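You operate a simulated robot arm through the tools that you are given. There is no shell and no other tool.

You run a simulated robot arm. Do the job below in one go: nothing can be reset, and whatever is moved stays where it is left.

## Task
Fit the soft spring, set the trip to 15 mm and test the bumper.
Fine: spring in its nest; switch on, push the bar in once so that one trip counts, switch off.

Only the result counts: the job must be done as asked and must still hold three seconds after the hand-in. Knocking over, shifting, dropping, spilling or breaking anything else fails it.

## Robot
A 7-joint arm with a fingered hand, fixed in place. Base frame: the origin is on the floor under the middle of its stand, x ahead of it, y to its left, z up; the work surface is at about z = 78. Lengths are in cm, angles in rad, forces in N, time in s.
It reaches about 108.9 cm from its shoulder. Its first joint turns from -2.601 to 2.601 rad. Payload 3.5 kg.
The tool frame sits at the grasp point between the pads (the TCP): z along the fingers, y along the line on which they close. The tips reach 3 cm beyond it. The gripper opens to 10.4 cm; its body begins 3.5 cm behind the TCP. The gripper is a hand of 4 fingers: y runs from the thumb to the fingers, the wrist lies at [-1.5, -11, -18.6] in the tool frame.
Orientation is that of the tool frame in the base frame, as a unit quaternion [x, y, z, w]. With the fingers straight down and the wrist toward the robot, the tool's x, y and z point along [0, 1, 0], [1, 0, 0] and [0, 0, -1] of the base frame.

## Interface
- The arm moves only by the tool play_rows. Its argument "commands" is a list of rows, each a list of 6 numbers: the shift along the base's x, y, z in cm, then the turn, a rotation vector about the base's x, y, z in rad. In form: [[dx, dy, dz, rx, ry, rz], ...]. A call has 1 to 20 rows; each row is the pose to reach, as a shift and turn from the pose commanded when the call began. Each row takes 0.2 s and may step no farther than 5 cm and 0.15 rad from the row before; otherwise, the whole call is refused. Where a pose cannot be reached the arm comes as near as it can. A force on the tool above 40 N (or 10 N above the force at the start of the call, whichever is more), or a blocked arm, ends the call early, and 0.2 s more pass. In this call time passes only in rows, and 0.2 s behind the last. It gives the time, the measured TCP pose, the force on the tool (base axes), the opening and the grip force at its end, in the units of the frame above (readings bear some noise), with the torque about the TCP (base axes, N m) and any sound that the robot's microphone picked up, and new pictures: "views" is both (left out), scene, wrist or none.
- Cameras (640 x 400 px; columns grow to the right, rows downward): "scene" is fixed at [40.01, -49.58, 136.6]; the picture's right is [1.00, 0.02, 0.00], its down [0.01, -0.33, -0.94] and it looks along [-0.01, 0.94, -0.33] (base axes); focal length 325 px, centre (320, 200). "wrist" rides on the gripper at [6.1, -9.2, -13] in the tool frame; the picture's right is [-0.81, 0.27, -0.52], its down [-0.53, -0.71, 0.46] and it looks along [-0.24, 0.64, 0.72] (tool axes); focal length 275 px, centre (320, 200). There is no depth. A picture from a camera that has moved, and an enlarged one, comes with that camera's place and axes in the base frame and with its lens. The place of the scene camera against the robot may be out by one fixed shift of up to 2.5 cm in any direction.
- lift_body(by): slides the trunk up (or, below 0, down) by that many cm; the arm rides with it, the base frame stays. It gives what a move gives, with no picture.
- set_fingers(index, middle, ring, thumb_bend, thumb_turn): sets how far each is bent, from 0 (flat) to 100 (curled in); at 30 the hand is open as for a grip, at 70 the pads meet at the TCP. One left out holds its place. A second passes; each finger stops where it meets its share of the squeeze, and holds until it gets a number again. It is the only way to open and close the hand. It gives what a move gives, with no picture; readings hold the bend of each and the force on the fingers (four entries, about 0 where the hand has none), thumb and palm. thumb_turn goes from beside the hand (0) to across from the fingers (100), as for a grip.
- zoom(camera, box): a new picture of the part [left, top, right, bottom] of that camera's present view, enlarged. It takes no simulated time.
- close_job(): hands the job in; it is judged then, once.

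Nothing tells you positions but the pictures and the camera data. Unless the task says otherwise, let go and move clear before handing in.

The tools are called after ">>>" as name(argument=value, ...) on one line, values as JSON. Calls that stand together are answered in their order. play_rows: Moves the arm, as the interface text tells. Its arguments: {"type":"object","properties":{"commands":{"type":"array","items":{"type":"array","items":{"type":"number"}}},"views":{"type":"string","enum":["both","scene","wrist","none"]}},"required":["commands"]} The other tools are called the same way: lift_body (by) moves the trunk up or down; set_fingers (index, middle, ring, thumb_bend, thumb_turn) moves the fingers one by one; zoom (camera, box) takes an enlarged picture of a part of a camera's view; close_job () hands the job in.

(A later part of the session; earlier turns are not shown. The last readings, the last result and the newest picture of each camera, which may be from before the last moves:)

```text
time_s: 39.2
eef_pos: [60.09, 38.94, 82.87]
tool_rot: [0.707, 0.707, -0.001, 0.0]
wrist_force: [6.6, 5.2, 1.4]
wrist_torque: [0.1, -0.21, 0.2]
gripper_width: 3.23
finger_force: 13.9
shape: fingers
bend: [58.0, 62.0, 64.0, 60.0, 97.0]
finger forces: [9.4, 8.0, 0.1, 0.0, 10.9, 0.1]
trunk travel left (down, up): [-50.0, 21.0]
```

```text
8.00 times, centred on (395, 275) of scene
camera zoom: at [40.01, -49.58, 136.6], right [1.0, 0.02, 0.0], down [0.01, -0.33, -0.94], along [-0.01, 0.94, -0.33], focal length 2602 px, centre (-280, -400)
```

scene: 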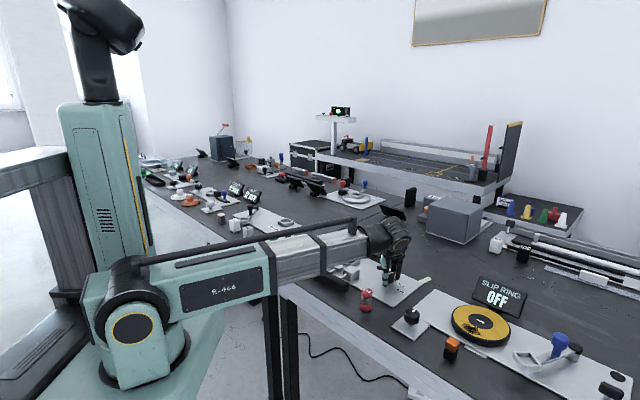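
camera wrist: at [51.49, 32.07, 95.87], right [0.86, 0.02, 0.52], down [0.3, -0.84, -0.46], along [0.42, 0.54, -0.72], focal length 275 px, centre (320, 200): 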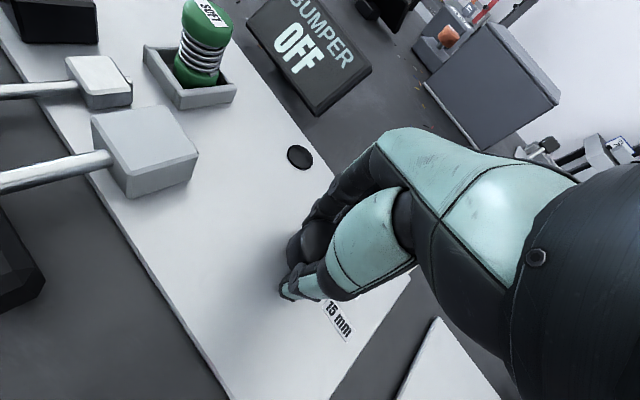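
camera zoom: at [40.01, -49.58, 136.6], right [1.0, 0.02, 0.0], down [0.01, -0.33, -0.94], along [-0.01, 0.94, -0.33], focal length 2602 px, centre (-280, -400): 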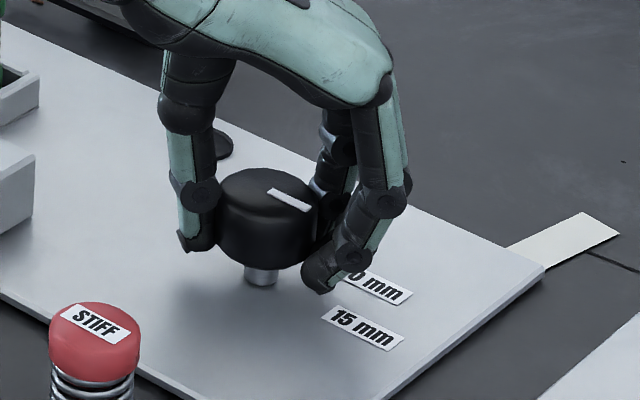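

The pointer is close to 15 mm, and torque has risen, which may be an end stop. I will add a slight extra turn and then check the pointer.

>>> play_rows(commands=[[0, 0, 0, 0, 0, -0.04], [0, 0, 0, 0, 0, -0.08], [0, 0, 0, 0, 0, -0.08]], views="none")

>>> zoom(camera="scene", box=[380, 255, 420, 295])

```text
time_s: 40.0
eef_pos: [60.16, 38.97, 82.96]
tool_rot: [0.734, 0.679, 0.0, 0.0]
wrist_force: [4.6, 8.7, -2.8]
wrist_torque: [0.19, -0.16, 0.31]
gripper_width: 3.27
finger_force: 14.5
shape: fingers
bend: [58.0, 62.0, 64.0, 60.0, 98.0]
finger forces: [10.7, 7.0, 0.0, 0.0, 11.3, 0.0]
trunk travel left (down, up): [-50.0, 21.0]
```

```text
10.00 times, centred on (400, 275) of scene
camera zoom: at [40.01, -49.58, 136.6], right [1.0, 0.02, 0.0], down [0.01, -0.33, -0.94], along [-0.01, 0.94, -0.33], focal length 3252 px, centre (-480, -550)
```

zoom: 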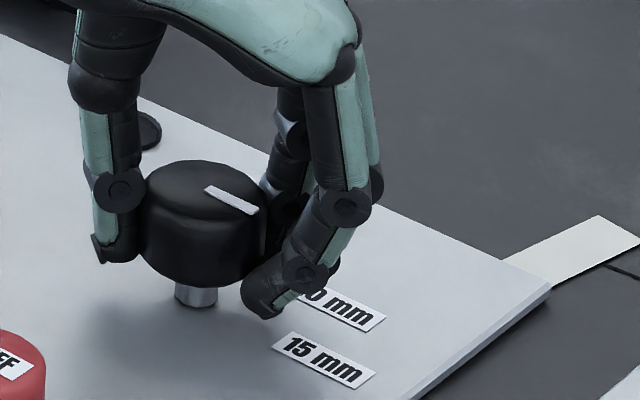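

The pointer now lines up at about the 15 mm direction. I will release and look from a clear view.

>>> set_fingers(index=50, middle=50, ring=50, thumb_bend=50)

>>> set_fingers(index=40, middle=40, ring=40, thumb_bend=40)

>>> zoom(camera="scene", box=[380, 255, 420, 295])

```text
time_s: 41.0
eef_pos: [60.12, 38.92, 83.02]
tool_rot: [0.735, 0.678, 0.0, 0.0]
wrist_force: [0.2, 0.3, -0.2]
wrist_torque: [0.0, 0.0, 0.01]
gripper_width: 5.18
finger_force: 0.1
shape: fingers
bend: [50.0, 50.0, 50.0, 50.0, 98.0]
finger forces: [0.0, 0.0, 0.0, 0.0, 0.0, 0.1]
trunk travel left (down, up): [-50.0, 21.0]
```

```text
time_s: 42.0
eef_pos: [60.19, 38.86, 82.94]
tool_rot: [0.734, 0.679, 0.0, 0.0]
wrist_force: [0.7, 0.5, 0.0]
wrist_torque: [0.03, 0.0, -0.03]
gripper_width: 7.76
finger_force: 0.0
shape: fingers
bend: [40.0, 40.0, 40.0, 40.0, 98.0]
finger forces: [0.1, 0.0, 0.0, 0.0, 0.0, 0.1]
trunk travel left (down, up): [-50.0, 21.0]
```

```text
10.00 times, centred on (400, 275) of scene
camera zoom: at [40.01, -49.58, 136.6], right [1.0, 0.02, 0.0], down [0.01, -0.33, -0.94], along [-0.01, 0.94, -0.33], focal length 3252 px, centre (-480, -550)
```

zoom: 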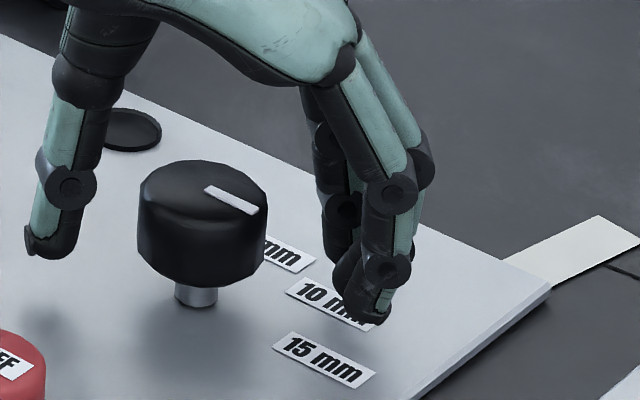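

The pointer stayed put on release. I will raise the hand and take the same wrist view of the knob as before to verify.

>>> play_rows(commands=[[0, 0, 2, 0, 0, 0], [0, 0, 5, 0, 0, 0], [0, 0, 8, 0, 0, 0.1], [0, 0, 11, 0, 0, 0.2], [0, -1, 12, 0, 0, 0.33], [0.1, -2, 12, 0, 0, 0.46], [0.2, -3, 12, 0, 0, 0.59], [0.3, -4, 12, 0, 0, 0.72], [0.4, -5, 12, 0, 0, 0.865], [0.4, -5.9, 12, 0, 0, 0.865]], views="both")

>>> zoom(camera="wrist", box=[170, 160, 330, 300])

>>> zoom(camera="scene", box=[370, 250, 430, 300])

```text
time_s: 44.2
eef_pos: [60.47, 33.11, 94.8]
tool_rot: [0.382, 0.924, 0.0, -0.001]
wrist_force: [0.0, 0.4, 0.0]
wrist_torque: [0.0, 0.02, 0.01]
gripper_width: 7.73
finger_force: 0.1
shape: fingers
bend: [40.0, 40.0, 40.0, 40.0, 98.0]
finger forces: [0.1, 0.0, 0.1, 0.1, 0.0, 0.1]
trunk travel left (down, up): [-50.0, 21.0]
camera wrist: at [49.65, 30.93, 107.82], right [0.77, -0.38, 0.52], down [-0.13, -0.88, -0.46], along [0.63, 0.29, -0.72], focal length 275 px, centre (320, 200)
```

scene: 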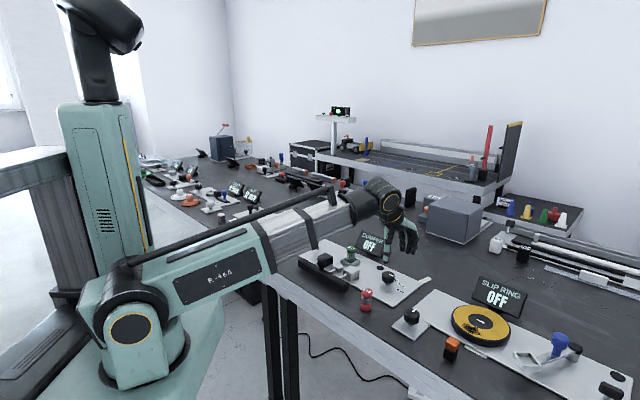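
wrist: 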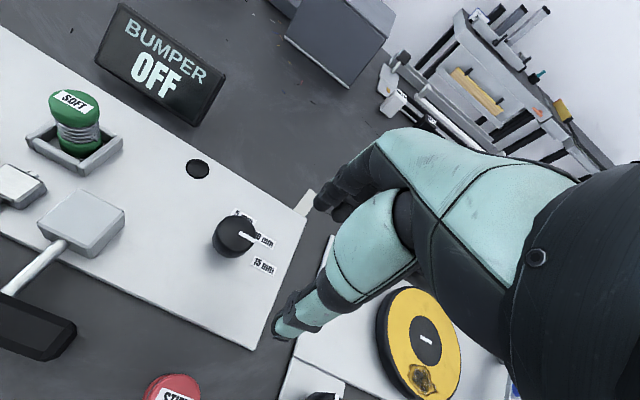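

```text
2.86 times, centred on (250, 230) of wrist
camera zoom: at [49.65, 30.93, 107.82], right [0.77, -0.38, 0.52], down [-0.13, -0.88, -0.46], along [0.63, 0.29, -0.72], focal length 786 px, centre (520, 114)
```

zoom: 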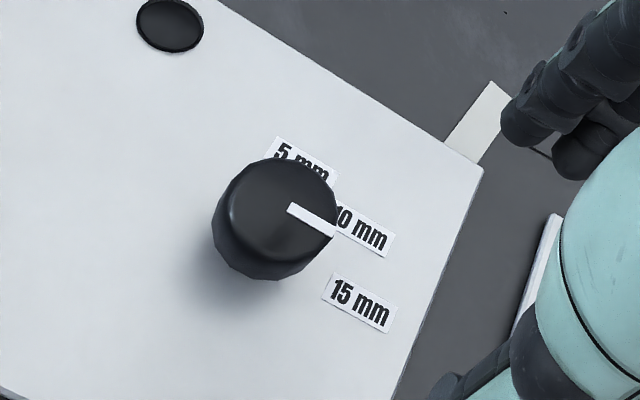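

```text
8.00 times, centred on (400, 275) of scene
camera zoom: at [40.01, -49.58, 136.6], right [1.0, 0.02, 0.0], down [0.01, -0.33, -0.94], along [-0.01, 0.94, -0.33], focal length 2602 px, centre (-320, -400)
```

zoom: 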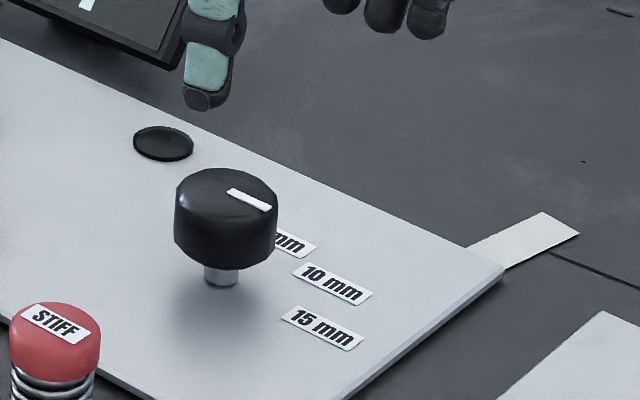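

The pointer now points exactly at 15 mm. Next is the switch lever at the left; I will move over there to view it closely.

>>> play_rows(commands=[[-2.8, 2.7, 0.5, 0, 0, 0], [-5.6, 5.4, 1, 0, 0, 0], [-8.4, 8.2, 1, 0, 0, 0], [-11.2, 10.9, 1, 0, 0, 0], [-14, 13.6, 1, 0, 0, 0], [-16.8, 16.4, 1, 0, 0, 0], [-19.6, 19.1, 1, 0, 0, 0], [-22.3, 21.8, 0, 0, 0, 0], [-22.3, 21.8, 0, 0, 0, 0]], views="both")

>>> zoom(camera="wrist", box=[150, 140, 330, 300])

>>> zoom(camera="scene", box=[295, 230, 345, 280])

```text
time_s: 46.2
eef_pos: [38.15, 54.98, 94.91]
tool_rot: [0.383, 0.924, 0.001, 0.0]
wrist_force: [-0.5, 0.1, -0.2]
wrist_torque: [0.02, -0.05, 0.0]
gripper_width: 7.76
finger_force: 0.1
shape: fingers
bend: [40.0, 40.0, 40.0, 40.0, 98.0]
finger forces: [0.0, 0.0, 0.1, 0.0, 0.1, 0.0]
trunk travel left (down, up): [-50.0, 21.0]
camera wrist: at [27.35, 52.86, 107.89], right [0.77, -0.38, 0.52], down [-0.13, -0.88, -0.46], along [0.63, 0.28, -0.72], focal length 275 px, centre (320, 200)
```

scene: 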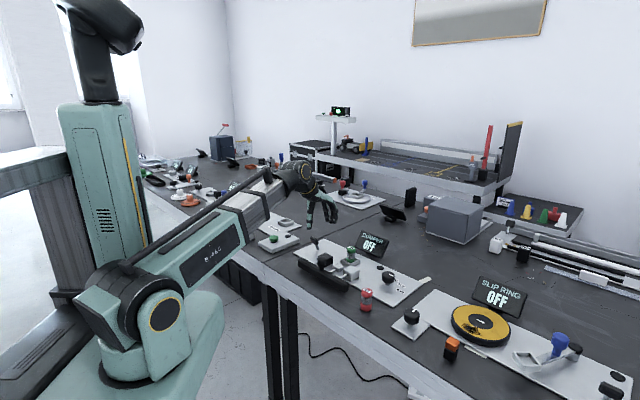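
wrist: 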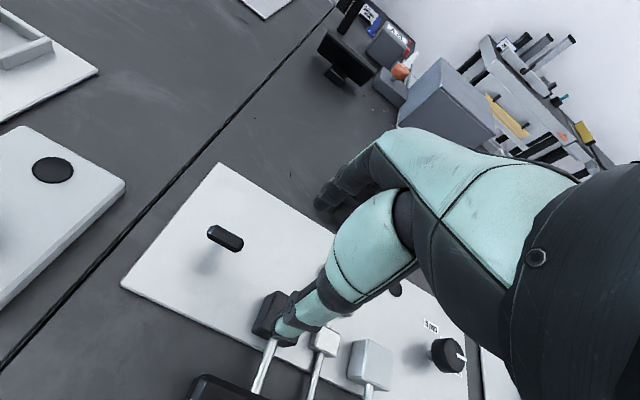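

```text
2.50 times, centred on (240, 220) of wrist
camera zoom: at [27.35, 52.86, 107.89], right [0.77, -0.38, 0.52], down [-0.13, -0.88, -0.46], along [0.63, 0.28, -0.72], focal length 688 px, centre (520, 150)
```

zoom: 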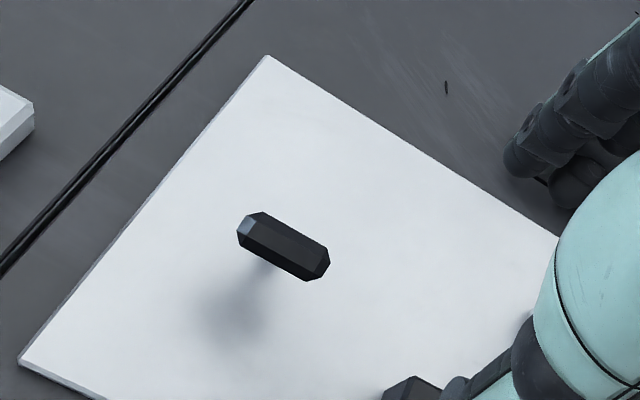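

```text
8.00 times, centred on (320, 255) of scene
camera zoom: at [40.01, -49.58, 136.6], right [1.0, 0.02, 0.0], down [0.01, -0.33, -0.94], along [-0.01, 0.94, -0.33], focal length 2602 px, centre (320, -240)
```

zoom: 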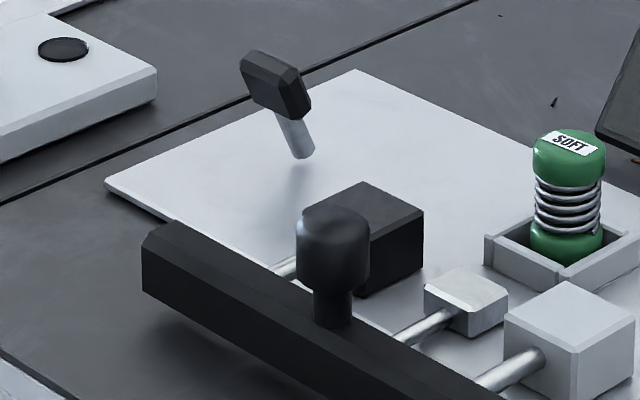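

The lever's head is near (36.1, 60.3, 83.3), leaning about 25° toward the robot, with its pivot near U 70.2. I will straddle it with thumb on the near side and fingers on the far side so that I can push it away to switch on.

>>> set_fingers(index=46, middle=46, ring=46, thumb_bend=46)

>>> play_rows(commands=[[-1, 2.7, 0, 0, 0, 0], [-1.92, 5.29, 0, 0, 0, 0], [-1.92, 5.29, -3, 0, 0, 0], [-1.92, 5.29, -6, 0, 0, 0], [-1.92, 5.29, -6, 0, 0, 0]], views="both")

>>> zoom(camera="wrist", box=[220, 170, 400, 350])

>>> zoom(camera="scene", box=[285, 215, 355, 275])

```text
time_s: 47.2
eef_pos: [38.3, 54.94, 94.94]
tool_rot: [0.383, 0.924, 0.001, 0.0]
wrist_force: [-0.2, 0.2, -0.3]
wrist_torque: [0.01, 0.0, -0.01]
gripper_width: 6.34
finger_force: 0.0
shape: fingers
bend: [46.0, 46.0, 46.0, 46.0, 98.0]
finger forces: [0.1, 0.0, 0.0, 0.1, 0.0, 0.0]
trunk travel left (down, up): [-50.0, 21.0]
```

```text
time_s: 48.4
eef_pos: [36.3, 60.05, 89.13]
tool_rot: [0.383, 0.924, -0.001, 0.0]
wrist_force: [-0.3, 0.0, 0.1]
wrist_torque: [0.01, -0.01, 0.02]
gripper_width: 6.3
finger_force: 0.1
shape: fingers
bend: [46.0, 46.0, 46.0, 46.0, 98.0]
finger forces: [0.0, 0.0, 0.1, 0.0, 0.0, 0.0]
trunk travel left (down, up): [-50.0, 21.0]
camera wrist: at [25.51, 58.0, 102.1], right [0.77, -0.38, 0.52], down [-0.13, -0.88, -0.46], along [0.63, 0.28, -0.72], focal length 275 px, centre (320, 200)
```

scene: 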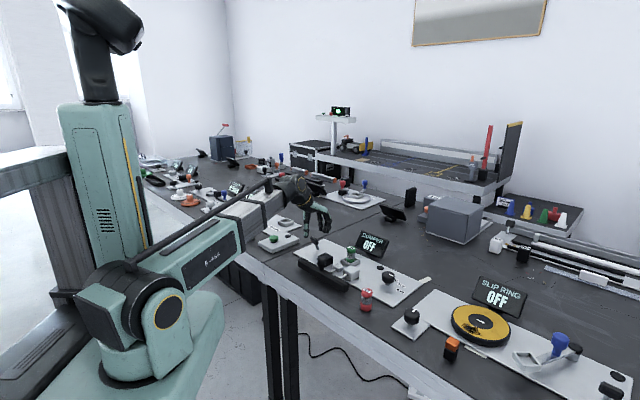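
wrist: 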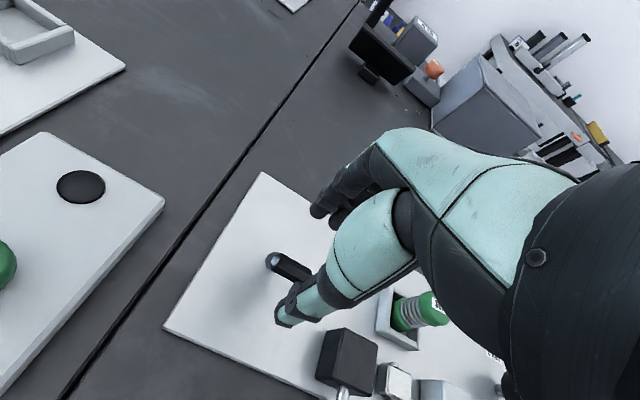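

```text
2.22 times, centred on (310, 260) of wrist
camera zoom: at [25.51, 58.0, 102.1], right [0.77, -0.38, 0.52], down [-0.13, -0.88, -0.46], along [0.63, 0.28, -0.72], focal length 612 px, centre (342, 67)
```

zoom: 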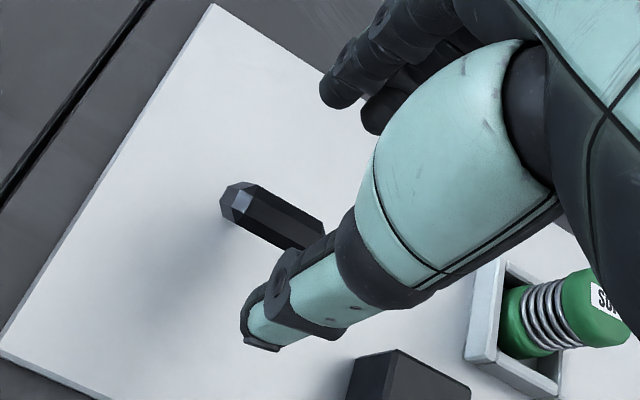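

```text
6.67 times, centred on (320, 245) of scene
camera zoom: at [40.01, -49.58, 136.6], right [1.0, 0.02, 0.0], down [0.01, -0.33, -0.94], along [-0.01, 0.94, -0.33], focal length 2168 px, centre (320, -100)
```

zoom: 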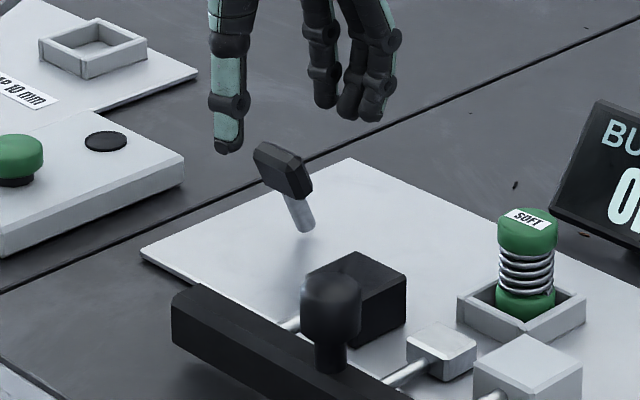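

The lever head sits between thumb and fingers. I will lower to lever height.

>>> play_rows(commands=[[0, 0, -2, 0, 0, 0], [0, 0, -4, 0, 0, 0], [0, 0, -5.4, 0, 0, 0], [0, 0, -5.4, 0, 0, 0]], views="none")

>>> zoom(camera="wrist", box=[220, 170, 400, 350])

>>> zoom(camera="scene", box=[285, 215, 405, 275])

```text
time_s: 49.4
eef_pos: [36.3, 60.03, 83.67]
tool_rot: [0.382, 0.924, 0.0, 0.0]
wrist_force: [-0.4, -0.2, -0.3]
wrist_torque: [-0.03, -0.04, 0.03]
gripper_width: 6.27
finger_force: 0.0
shape: fingers
bend: [46.0, 46.0, 46.0, 46.0, 98.0]
finger forces: [0.0, 0.0, 0.0, 0.0, 0.0, 0.0]
trunk travel left (down, up): [-50.0, 21.0]
```

```text
2.22 times, centred on (310, 260) of wrist
camera zoom: at [25.51, 57.91, 96.5], right [0.77, -0.38, 0.52], down [-0.13, -0.88, -0.46], along [0.63, 0.28, -0.72], focal length 612 px, centre (342, 67)
```

zoom: 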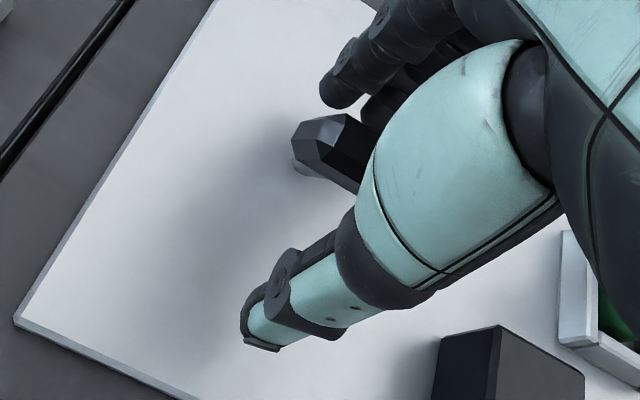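

```text
5.33 times, centred on (345, 245) of scene
camera zoom: at [40.01, -49.58, 136.6], right [1.0, 0.02, 0.0], down [0.01, -0.33, -0.94], along [-0.01, 0.94, -0.33], focal length 1735 px, centre (187, -40)
```

zoom: 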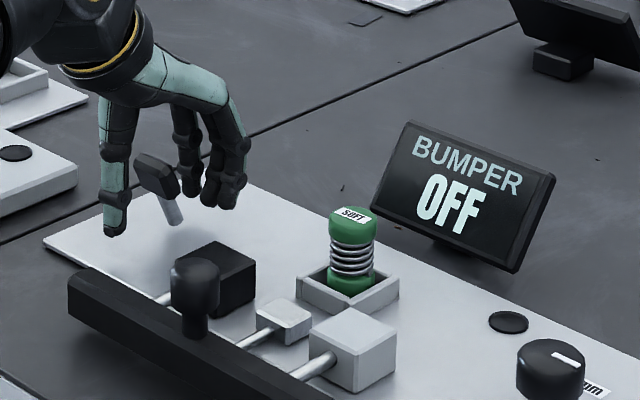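

Straddled with no contact. I will now push the hand outward (+U) so the thumb moves the lever, checking force and display as I go.

>>> play_rows(commands=[[0.4, 0.4, 0, 0, 0, 0], [0.8, 0.8, 0, 0, 0, 0], [1.2, 1.2, 0, 0, 0, 0], [1.6, 1.6, 0, 0, 0, 0], [2.0, 2.0, 0, 0, 0, 0], [2.4, 2.4, 0, 0, 0, 0]], views="none")

>>> zoom(camera="wrist", box=[220, 170, 400, 350])

>>> zoom(camera="scene", box=[285, 215, 405, 275])

```text
time_s: 50.8
eef_pos: [38.77, 62.41, 83.59]
tool_rot: [0.382, 0.924, 0.001, 0.0]
wrist_force: [0.4, -0.4, 0.1]
wrist_torque: [0.03, -0.02, -0.03]
gripper_width: 6.32
finger_force: 0.5
shape: fingers
bend: [46.0, 46.0, 46.0, 46.0, 98.0]
finger forces: [0.0, 0.0, 0.0, 0.1, 0.3, 0.1]
trunk travel left (down, up): [-50.0, 21.0]
```

```text
2.22 times, centred on (310, 260) of wrist
camera zoom: at [27.9, 60.33, 96.45], right [0.77, -0.38, 0.52], down [-0.13, -0.88, -0.46], along [0.63, 0.28, -0.72], focal length 612 px, centre (342, 67)
```

zoom: 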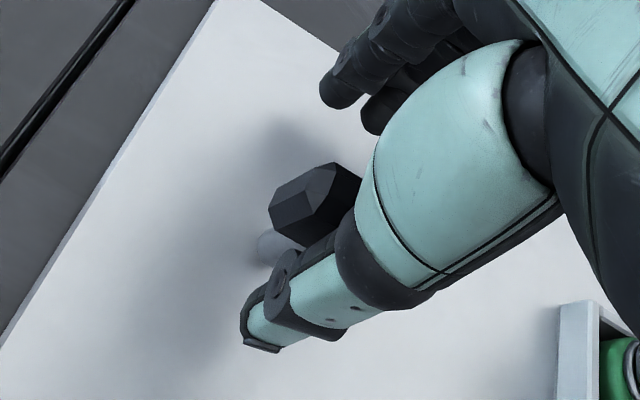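

```text
5.33 times, centred on (345, 245) of scene
camera zoom: at [40.01, -49.58, 136.6], right [1.0, 0.02, 0.0], down [0.01, -0.33, -0.94], along [-0.01, 0.94, -0.33], focal length 1735 px, centre (187, -40)
```

zoom: 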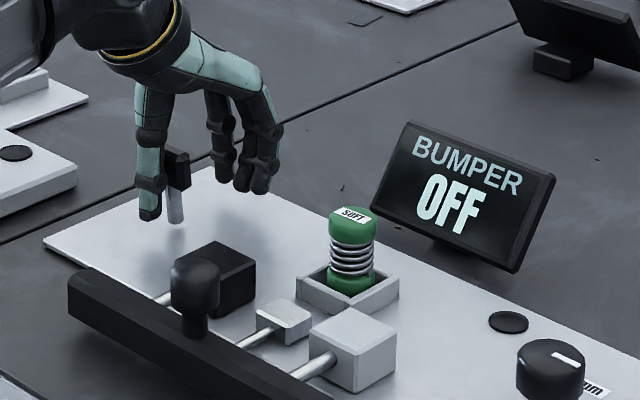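

The lever is following the thumb and is now about upright. I will continue pushing.

>>> play_rows(commands=[[0.4, 0.4, 0, 0, 0, 0], [0.8, 0.8, 0, 0, 0, 0], [1.2, 1.2, 0, 0, 0, 0], [1.5, 1.5, 0, 0, 0, 0]], views="none")

>>> zoom(camera="wrist", box=[220, 170, 400, 350])

>>> zoom(camera="scene", box=[285, 215, 405, 275])

```text
time_s: 51.8
eef_pos: [40.22, 64.06, 83.5]
tool_rot: [0.382, 0.924, 0.0, 0.0]
wrist_force: [0.3, 0.1, -0.3]
wrist_torque: [0.04, -0.01, 0.0]
gripper_width: 6.29
finger_force: 0.1
shape: fingers
bend: [46.0, 46.0, 46.0, 46.0, 98.0]
finger forces: [0.1, 0.1, 0.0, 0.1, 0.2, 0.0]
trunk travel left (down, up): [-50.0, 21.0]
```

```text
2.22 times, centred on (310, 260) of wrist
camera zoom: at [29.4, 61.9, 96.48], right [0.77, -0.38, 0.52], down [-0.13, -0.88, -0.46], along [0.63, 0.28, -0.72], focal length 612 px, centre (342, 67)
```

zoom: 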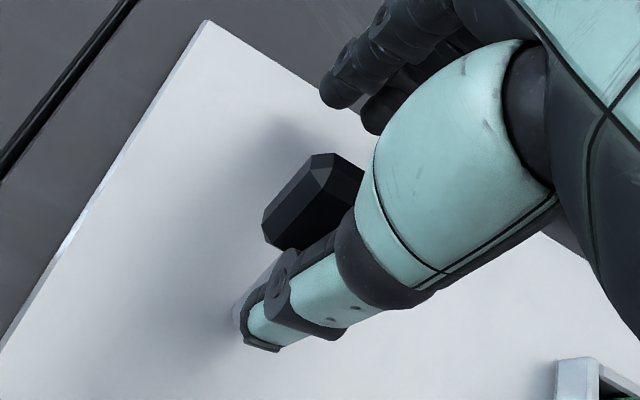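

```text
5.33 times, centred on (345, 245) of scene
camera zoom: at [40.01, -49.58, 136.6], right [1.0, 0.02, 0.0], down [0.01, -0.33, -0.94], along [-0.01, 0.94, -0.33], focal length 1735 px, centre (187, -40)
```

zoom: 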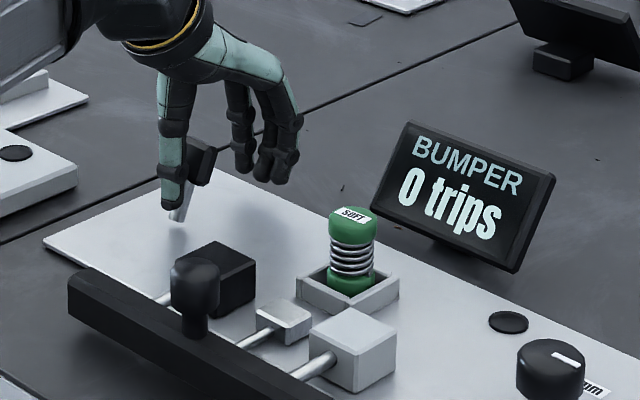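

The display now reads "0 trips": the tester is on. I will nudge the lever slightly more to its end, then back off.

>>> play_rows(commands=[[0.3, 0.3, 0, 0, 0, 0], [0.5, 0.5, 0, 0, 0, 0], [0.1, 0.1, 0, 0, 0, 0], [-0.4, -0.4, 0, 0, 0, 0], [-0.9, -0.9, 0, 0, 0, 0]], views="none")

>>> zoom(camera="wrist", box=[220, 170, 400, 350])

>>> zoom(camera="scene", box=[285, 215, 405, 275])

```text
time_s: 53.0
eef_pos: [39.28, 63.13, 83.72]
tool_rot: [0.383, 0.924, 0.0, 0.0]
wrist_force: [0.3, -0.4, 0.6]
wrist_torque: [0.02, 0.03, -0.01]
gripper_width: 6.3
finger_force: 0.1
shape: fingers
bend: [46.0, 46.0, 46.0, 46.0, 97.0]
finger forces: [0.0, 0.0, 0.0, 0.0, 0.0, 0.0]
trunk travel left (down, up): [-50.0, 21.0]
```

```text
2.22 times, centred on (310, 260) of wrist
camera zoom: at [28.45, 60.94, 96.53], right [0.77, -0.38, 0.52], down [-0.13, -0.88, -0.46], along [0.63, 0.28, -0.72], focal length 612 px, centre (342, 67)
```

zoom: 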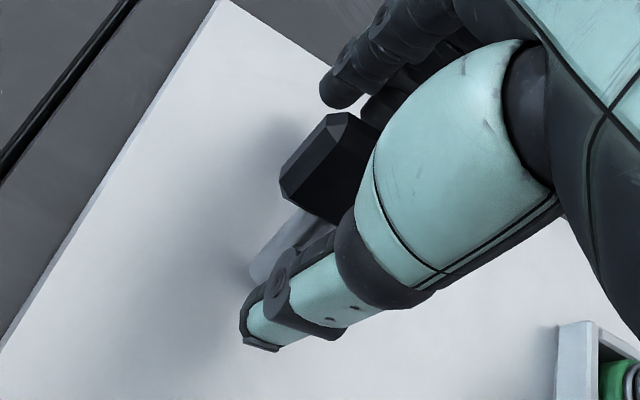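

```text
5.33 times, centred on (345, 245) of scene
camera zoom: at [40.01, -49.58, 136.6], right [1.0, 0.02, 0.0], down [0.01, -0.33, -0.94], along [-0.01, 0.94, -0.33], focal length 1735 px, centre (187, -40)
```

zoom: 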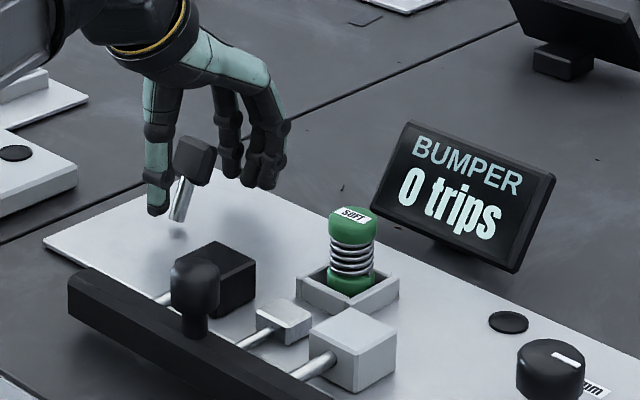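

The lever stays in the on position and the display reads "0 trips". I will raise clear and move over the bar's knob.

>>> play_rows(commands=[[0, 0, 2, 0, 0, 0], [0, 0, 5, 0, 0, 0], [0, 0, 8, 0, 0, 0], [0, 0, 11, 0, 0, 0], [0, -4, 12, 0, 0, 0], [0, -8.5, 12, 0, 0, 0], [0, -13, 12, 0, 0, 0], [0, -17.5, 12, 0, 0, 0], [-0.3, -21.1, 11, 0, 0, 0], [-0.3, -21.1, 11, 0, 0, 0]], views="both")

>>> zoom(camera="wrist", box=[180, 180, 400, 380])

>>> zoom(camera="scene", box=[285, 195, 405, 295])

```text
time_s: 55.2
eef_pos: [39.0, 41.61, 94.6]
tool_rot: [0.383, 0.924, 0.0, -0.001]
wrist_force: [-0.5, 0.4, 0.0]
wrist_torque: [-0.01, 0.02, -0.02]
gripper_width: 6.29
finger_force: 0.0
shape: fingers
bend: [46.0, 46.0, 46.0, 46.0, 97.0]
finger forces: [0.0, 0.1, 0.0, 0.0, 0.0, 0.0]
trunk travel left (down, up): [-50.0, 21.0]
camera wrist: at [28.18, 39.54, 107.58], right [0.77, -0.38, 0.52], down [-0.13, -0.88, -0.46], along [0.63, 0.28, -0.72], focal length 275 px, centre (320, 200)
```

scene: 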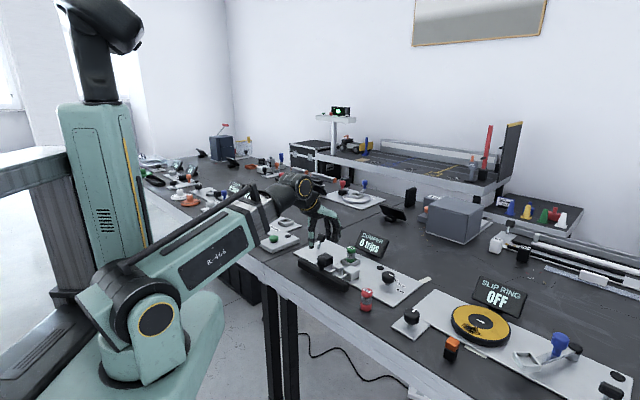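
wrist: 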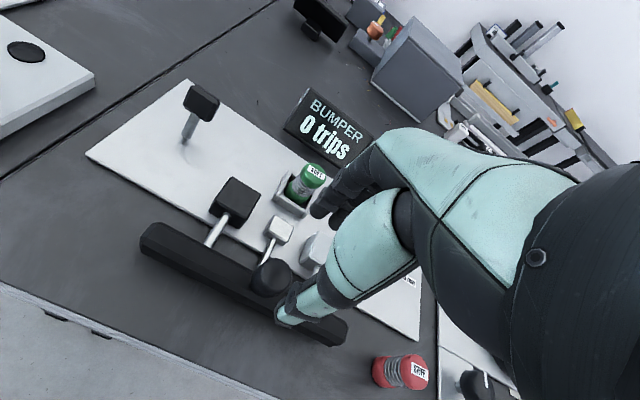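

```text
2.00 times, centred on (290, 280) of wrist
camera zoom: at [28.18, 39.54, 107.58], right [0.77, -0.38, 0.52], down [-0.13, -0.88, -0.46], along [0.63, 0.28, -0.72], focal length 551 px, centre (380, 40)
```

zoom: 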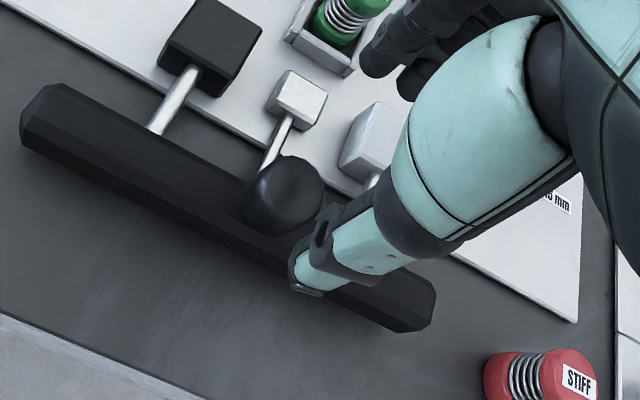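

```text
4.00 times, centred on (345, 245) of scene
camera zoom: at [40.01, -49.58, 136.6], right [1.0, 0.02, 0.0], down [0.01, -0.33, -0.94], along [-0.01, 0.94, -0.33], focal length 1301 px, centre (220, 20)
```

zoom: 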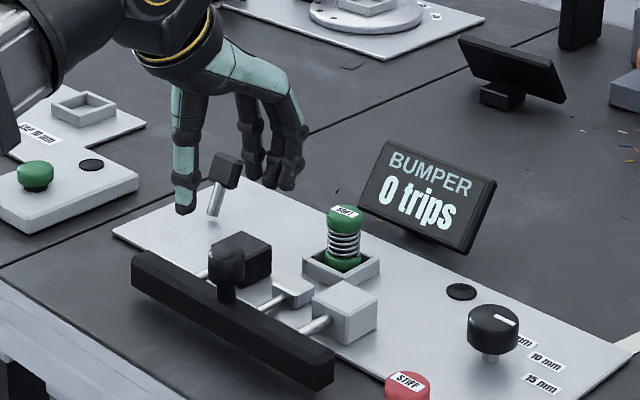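

The bar knob is at about (39.1, 42.0), directly under the hand. I will lower to straddle it, thumb on the near side.

>>> play_rows(commands=[[0.07, 0.2, -2.5, 0, 0, 0], [0.07, 0.2, -5, 0, 0, 0], [0.07, 0.2, -7.3, 0, 0, 0], [0.07, 0.2, -8.2, 0, 0, 0], [0.07, 0.2, -8.2, 0, 0, 0]], views="both")

>>> zoom(camera="wrist", box=[220, 150, 400, 350])

>>> zoom(camera="scene", box=[285, 215, 405, 295])

```text
time_s: 56.4
eef_pos: [39.1, 42.09, 86.18]
tool_rot: [0.383, 0.924, -0.001, 0.0]
wrist_force: [0.0, 0.1, 0.4]
wrist_torque: [0.01, 0.0, 0.0]
gripper_width: 6.3
finger_force: 0.0
shape: fingers
bend: [46.0, 46.0, 46.0, 46.0, 97.0]
finger forces: [0.1, 0.1, 0.0, 0.1, 0.0, 0.0]
trunk travel left (down, up): [-50.0, 21.0]
camera wrist: at [28.35, 40.02, 99.22], right [0.77, -0.38, 0.52], down [-0.13, -0.88, -0.46], along [0.63, 0.28, -0.72], focal length 275 px, centre (320, 200)
```

scene: 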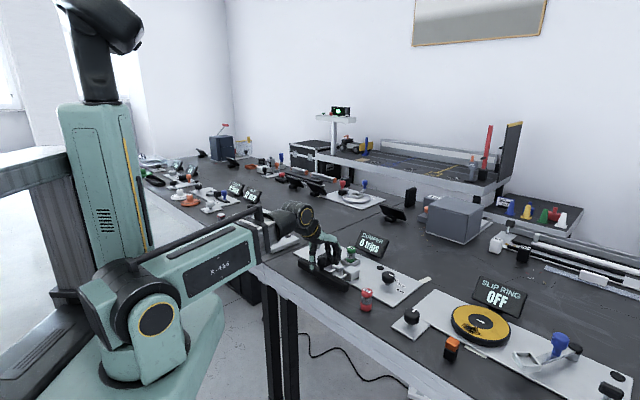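
wrist: 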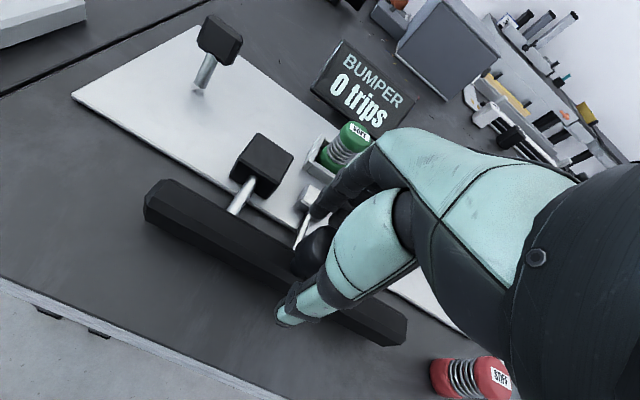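

```text
2.00 times, centred on (310, 250) of wrist
camera zoom: at [28.35, 40.02, 99.22], right [0.77, -0.38, 0.52], down [-0.13, -0.88, -0.46], along [0.63, 0.28, -0.72], focal length 551 px, centre (340, 100)
```

zoom: 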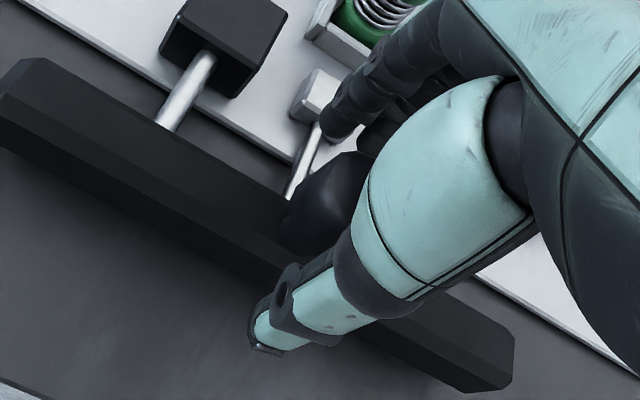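

```text
5.00 times, centred on (345, 255) of scene
camera zoom: at [40.01, -49.58, 136.6], right [1.0, 0.02, 0.0], down [0.01, -0.33, -0.94], along [-0.01, 0.94, -0.33], focal length 1626 px, centre (195, -75)
```

zoom: 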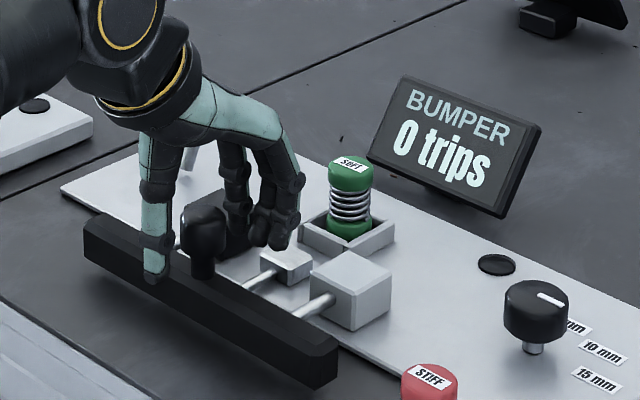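

The knob is straddled and the display still says 0 trips. I will bring the thumb closer to the knob, then push the bar in steadily.

>>> set_fingers(index=49, middle=49, ring=49, thumb_bend=54)

>>> play_rows(commands=[[0, 0, 0.3, 0, 0, 0], [0.25, 0.25, 0.3, 0, 0, 0], [0.5, 0.5, 0.3, 0, 0, 0], [0.75, 0.75, 0.3, 0, 0, 0]], views="none")

>>> zoom(camera="wrist", box=[220, 150, 400, 350])

>>> zoom(camera="scene", box=[285, 215, 405, 295])

```text
time_s: 57.4
eef_pos: [39.27, 42.2, 86.31]
tool_rot: [0.383, 0.924, 0.001, 0.0]
wrist_force: [0.0, -0.7, -0.5]
wrist_torque: [0.0, 0.0, 0.0]
gripper_width: 4.88
finger_force: 0.1
shape: fingers
bend: [49.0, 49.0, 49.0, 54.0, 97.0]
finger forces: [0.0, 0.0, 0.0, 0.0, 0.0, 0.0]
trunk travel left (down, up): [-50.0, 21.0]
```

```text
time_s: 58.4
eef_pos: [39.94, 42.93, 86.63]
tool_rot: [0.383, 0.924, 0.001, 0.001]
wrist_force: [-1.2, -0.1, -0.3]
wrist_torque: [0.02, 0.01, -0.02]
gripper_width: 4.92
finger_force: 0.8
shape: fingers
bend: [49.0, 49.0, 49.0, 53.0, 97.0]
finger forces: [0.0, 0.0, 0.1, 0.0, 1.1, 0.0]
trunk travel left (down, up): [-50.0, 21.0]
```

```text
2.00 times, centred on (310, 250) of wrist
camera zoom: at [29.09, 40.82, 99.62], right [0.77, -0.38, 0.52], down [-0.13, -0.88, -0.46], along [0.63, 0.28, -0.72], focal length 551 px, centre (340, 100)
```

zoom: 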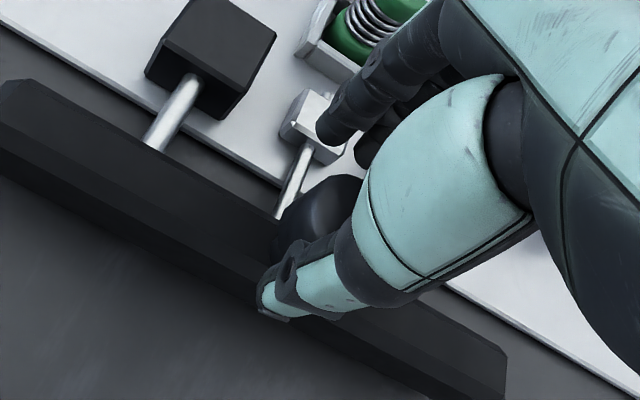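

```text
5.00 times, centred on (345, 255) of scene
camera zoom: at [40.01, -49.58, 136.6], right [1.0, 0.02, 0.0], down [0.01, -0.33, -0.94], along [-0.01, 0.94, -0.33], focal length 1626 px, centre (195, -75)
```

zoom: 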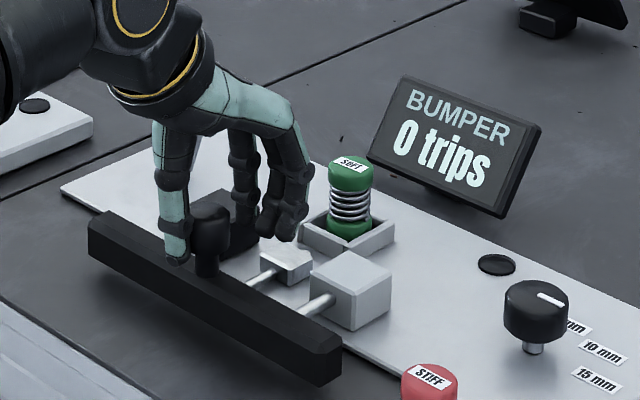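

The thumb is on the knob and the bar has begun to move. I will push another 1 cm.

>>> play_rows(commands=[[0.2, 0.2, 0, 0, 0, 0], [0.4, 0.4, 0, 0, 0, 0], [0.6, 0.6, 0, 0, 0, 0], [0.7, 0.7, 0, 0, 0, 0]], views="none")

>>> zoom(camera="scene", box=[285, 215, 405, 295])

>>> zoom(camera="wrist", box=[220, 150, 400, 350])

```text
time_s: 59.4
eef_pos: [40.69, 43.62, 86.76]
tool_rot: [0.383, 0.924, -0.001, -0.001]
wrist_force: [-1.9, -0.6, -1.0]
wrist_torque: [-0.01, 0.01, 0.02]
gripper_width: 5.01
finger_force: 1.1
shape: fingers
bend: [49.0, 49.0, 49.0, 53.0, 97.0]
finger forces: [0.1, 0.1, 0.0, 0.0, 1.9, 0.1]
trunk travel left (down, up): [-50.0, 21.0]
```

```text
5.00 times, centred on (345, 255) of scene
camera zoom: at [40.01, -49.58, 136.6], right [1.0, 0.02, 0.0], down [0.01, -0.33, -0.94], along [-0.01, 0.94, -0.33], focal length 1626 px, centre (195, -75)
```

zoom: 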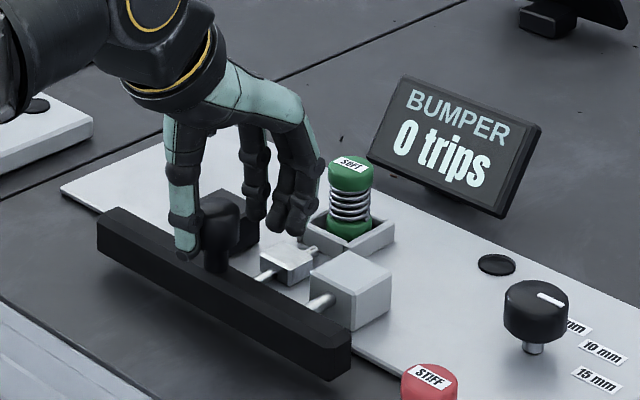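

```text
2.00 times, centred on (310, 250) of wrist
camera zoom: at [29.78, 41.49, 99.65], right [0.77, -0.38, 0.52], down [-0.13, -0.88, -0.46], along [0.63, 0.28, -0.72], focal length 551 px, centre (340, 100)
```

zoom: 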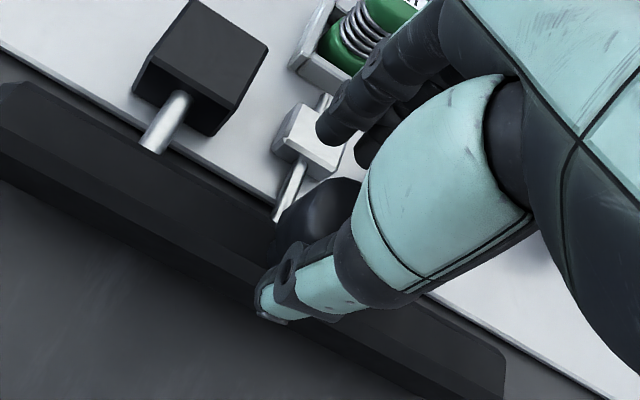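

The bar is in about 1.3 cm with only 2 N. I will push a few more millimetres past 15 mm.

>>> play_rows(commands=[[0.15, 0.15, 0, 0, 0, 0], [0.3, 0.3, 0, 0, 0, 0], [0.4, 0.4, 0, 0, 0, 0]], views="none")

>>> zoom(camera="scene", box=[285, 215, 405, 295])

```text
time_s: 60.2
eef_pos: [40.98, 44.0, 86.73]
tool_rot: [0.383, 0.924, 0.0, -0.001]
wrist_force: [-1.9, -1.3, -0.1]
wrist_torque: [-0.05, 0.03, -0.02]
gripper_width: 5.08
finger_force: 1.2
shape: fingers
bend: [49.0, 49.0, 49.0, 52.0, 97.0]
finger forces: [0.1, 0.0, 0.0, 0.1, 2.2, 0.0]
trunk travel left (down, up): [-50.0, 21.0]
```

```text
5.00 times, centred on (345, 255) of scene
camera zoom: at [40.01, -49.58, 136.6], right [1.0, 0.02, 0.0], down [0.01, -0.33, -0.94], along [-0.01, 0.94, -0.33], focal length 1626 px, centre (195, -75)
```

zoom: 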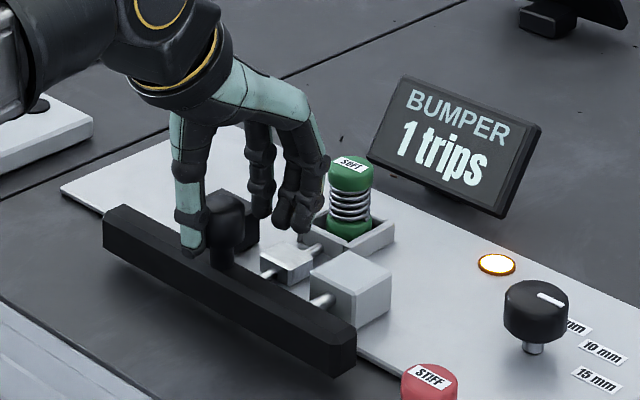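

The display reads "1 trips" and the lamp lit up. Now I will back off smoothly so that the bar returns, without any second push.

>>> play_rows(commands=[[-0.25, -0.25, 0, 0, 0, 0], [-0.5, -0.5, 0, 0, 0, 0], [-0.75, -0.75, 0, 0, 0, 0], [-1.0, -1.0, 0, 0, 0, 0], [-1.25, -1.25, 0, 0, 0, 0], [-1.5, -1.5, 0, 0, 0, 0], [-1.75, -1.75, 0, 0, 0, 0], [-1.85, -1.85, 0, 0, 0, 0]], views="none")

>>> zoom(camera="scene", box=[285, 215, 405, 295])

>>> zoom(camera="wrist", box=[220, 150, 400, 350])

```text
time_s: 62.0
eef_pos: [39.11, 42.25, 86.66]
tool_rot: [0.383, 0.924, 0.0, 0.0]
wrist_force: [0.8, 0.3, -0.1]
wrist_torque: [-0.01, 0.02, -0.02]
gripper_width: 4.89
finger_force: 0.0
shape: fingers
bend: [49.0, 49.0, 49.0, 54.0, 97.0]
finger forces: [0.0, 0.1, 0.0, 0.1, 0.0, 0.0]
trunk travel left (down, up): [-50.0, 21.0]
```

```text
5.00 times, centred on (345, 255) of scene
camera zoom: at [40.01, -49.58, 136.6], right [1.0, 0.02, 0.0], down [0.01, -0.33, -0.94], along [-0.01, 0.94, -0.33], focal length 1626 px, centre (195, -75)
```

zoom: 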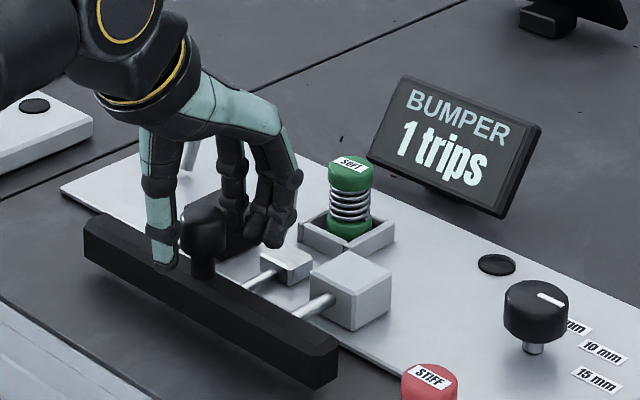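

```text
2.00 times, centred on (310, 250) of wrist
camera zoom: at [28.3, 40.04, 99.57], right [0.77, -0.38, 0.52], down [-0.13, -0.88, -0.46], along [0.63, 0.28, -0.72], focal length 551 px, centre (340, 100)
```

zoom: 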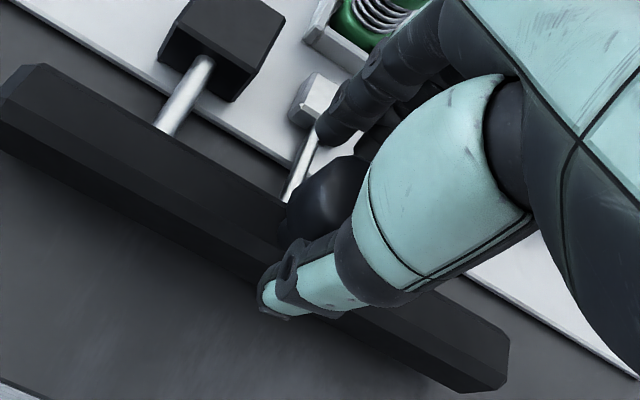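

The bar returned, the display still shows "1 trips" and the lamp is off. I will open slightly, rise clear and go back over the lever.

>>> set_fingers(index=46, middle=46, ring=46, thumb_bend=46)

>>> play_rows(commands=[[0, 0, 2, 0, 0, 0], [0, 0, 5, 0, 0, 0], [0, 0, 9, 0, 0, 0], [0, 4, 9.5, 0, 0, 0], [0.1, 8.5, 9.5, 0, 0, 0], [0.1, 13, 9.5, 0, 0, 0], [0.2, 17.5, 9.5, 0, 0, 0], [0.23, 20.9, 8, 0, 0, 0], [0.23, 20.9, 5, 0, 0, 0], [0.23, 20.9, 3, 0, 0, 0]], views="both")

>>> zoom(camera="wrist", box=[220, 170, 400, 350])

>>> zoom(camera="scene", box=[285, 205, 405, 285])

```text
time_s: 63.0
eef_pos: [39.21, 42.18, 86.68]
tool_rot: [0.382, 0.924, 0.0, 0.001]
wrist_force: [0.1, 0.8, -0.4]
wrist_torque: [0.01, 0.02, -0.01]
gripper_width: 6.22
finger_force: 0.0
shape: fingers
bend: [46.0, 46.0, 46.0, 46.0, 97.0]
finger forces: [0.1, 0.0, 0.1, 0.0, 0.1, 0.0]
trunk travel left (down, up): [-50.0, 21.0]
```

```text
time_s: 65.2
eef_pos: [39.48, 63.16, 89.58]
tool_rot: [0.382, 0.924, 0.0, -0.001]
wrist_force: [0.1, 0.9, 0.6]
wrist_torque: [-0.02, -0.03, 0.01]
gripper_width: 6.24
finger_force: 0.0
shape: fingers
bend: [46.0, 46.0, 46.0, 46.0, 97.0]
finger forces: [0.1, 0.1, 0.0, 0.0, 0.1, 0.2]
trunk travel left (down, up): [-50.0, 21.0]
camera wrist: at [28.65, 61.09, 102.48], right [0.77, -0.38, 0.52], down [-0.13, -0.88, -0.46], along [0.63, 0.28, -0.72], focal length 275 px, centre (320, 200)
```

scene: 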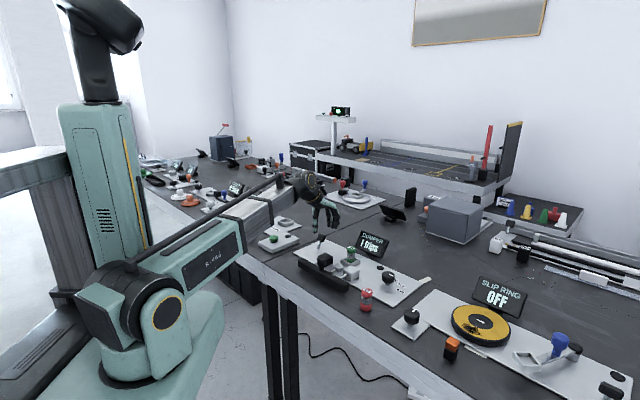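
wrist: 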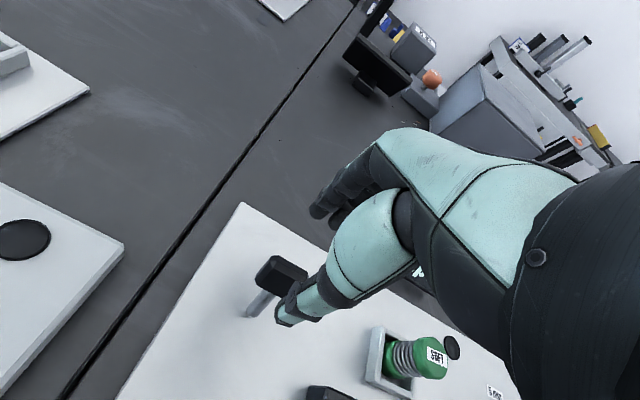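

```text
2.22 times, centred on (310, 260) of wrist
camera zoom: at [28.65, 61.09, 102.48], right [0.77, -0.38, 0.52], down [-0.13, -0.88, -0.46], along [0.63, 0.28, -0.72], focal length 612 px, centre (342, 67)
```

zoom: 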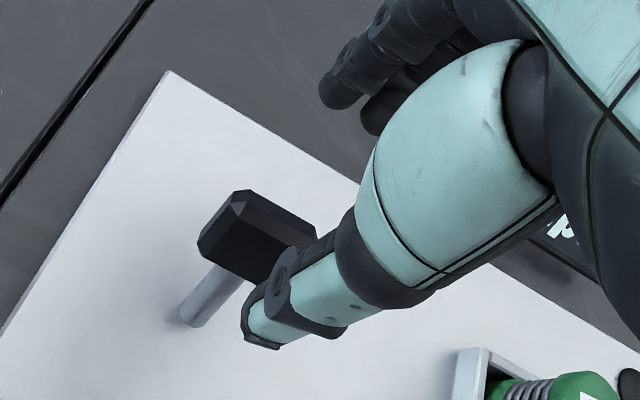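

```text
5.00 times, centred on (345, 245) of scene
camera zoom: at [40.01, -49.58, 136.6], right [1.0, 0.02, 0.0], down [0.01, -0.33, -0.94], along [-0.01, 0.94, -0.33], focal length 1626 px, centre (195, -25)
```

zoom: 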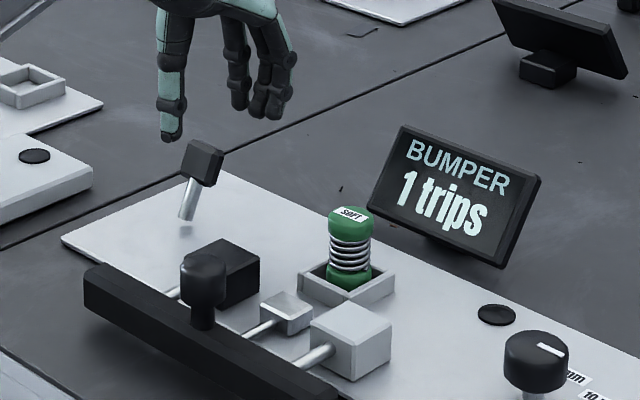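

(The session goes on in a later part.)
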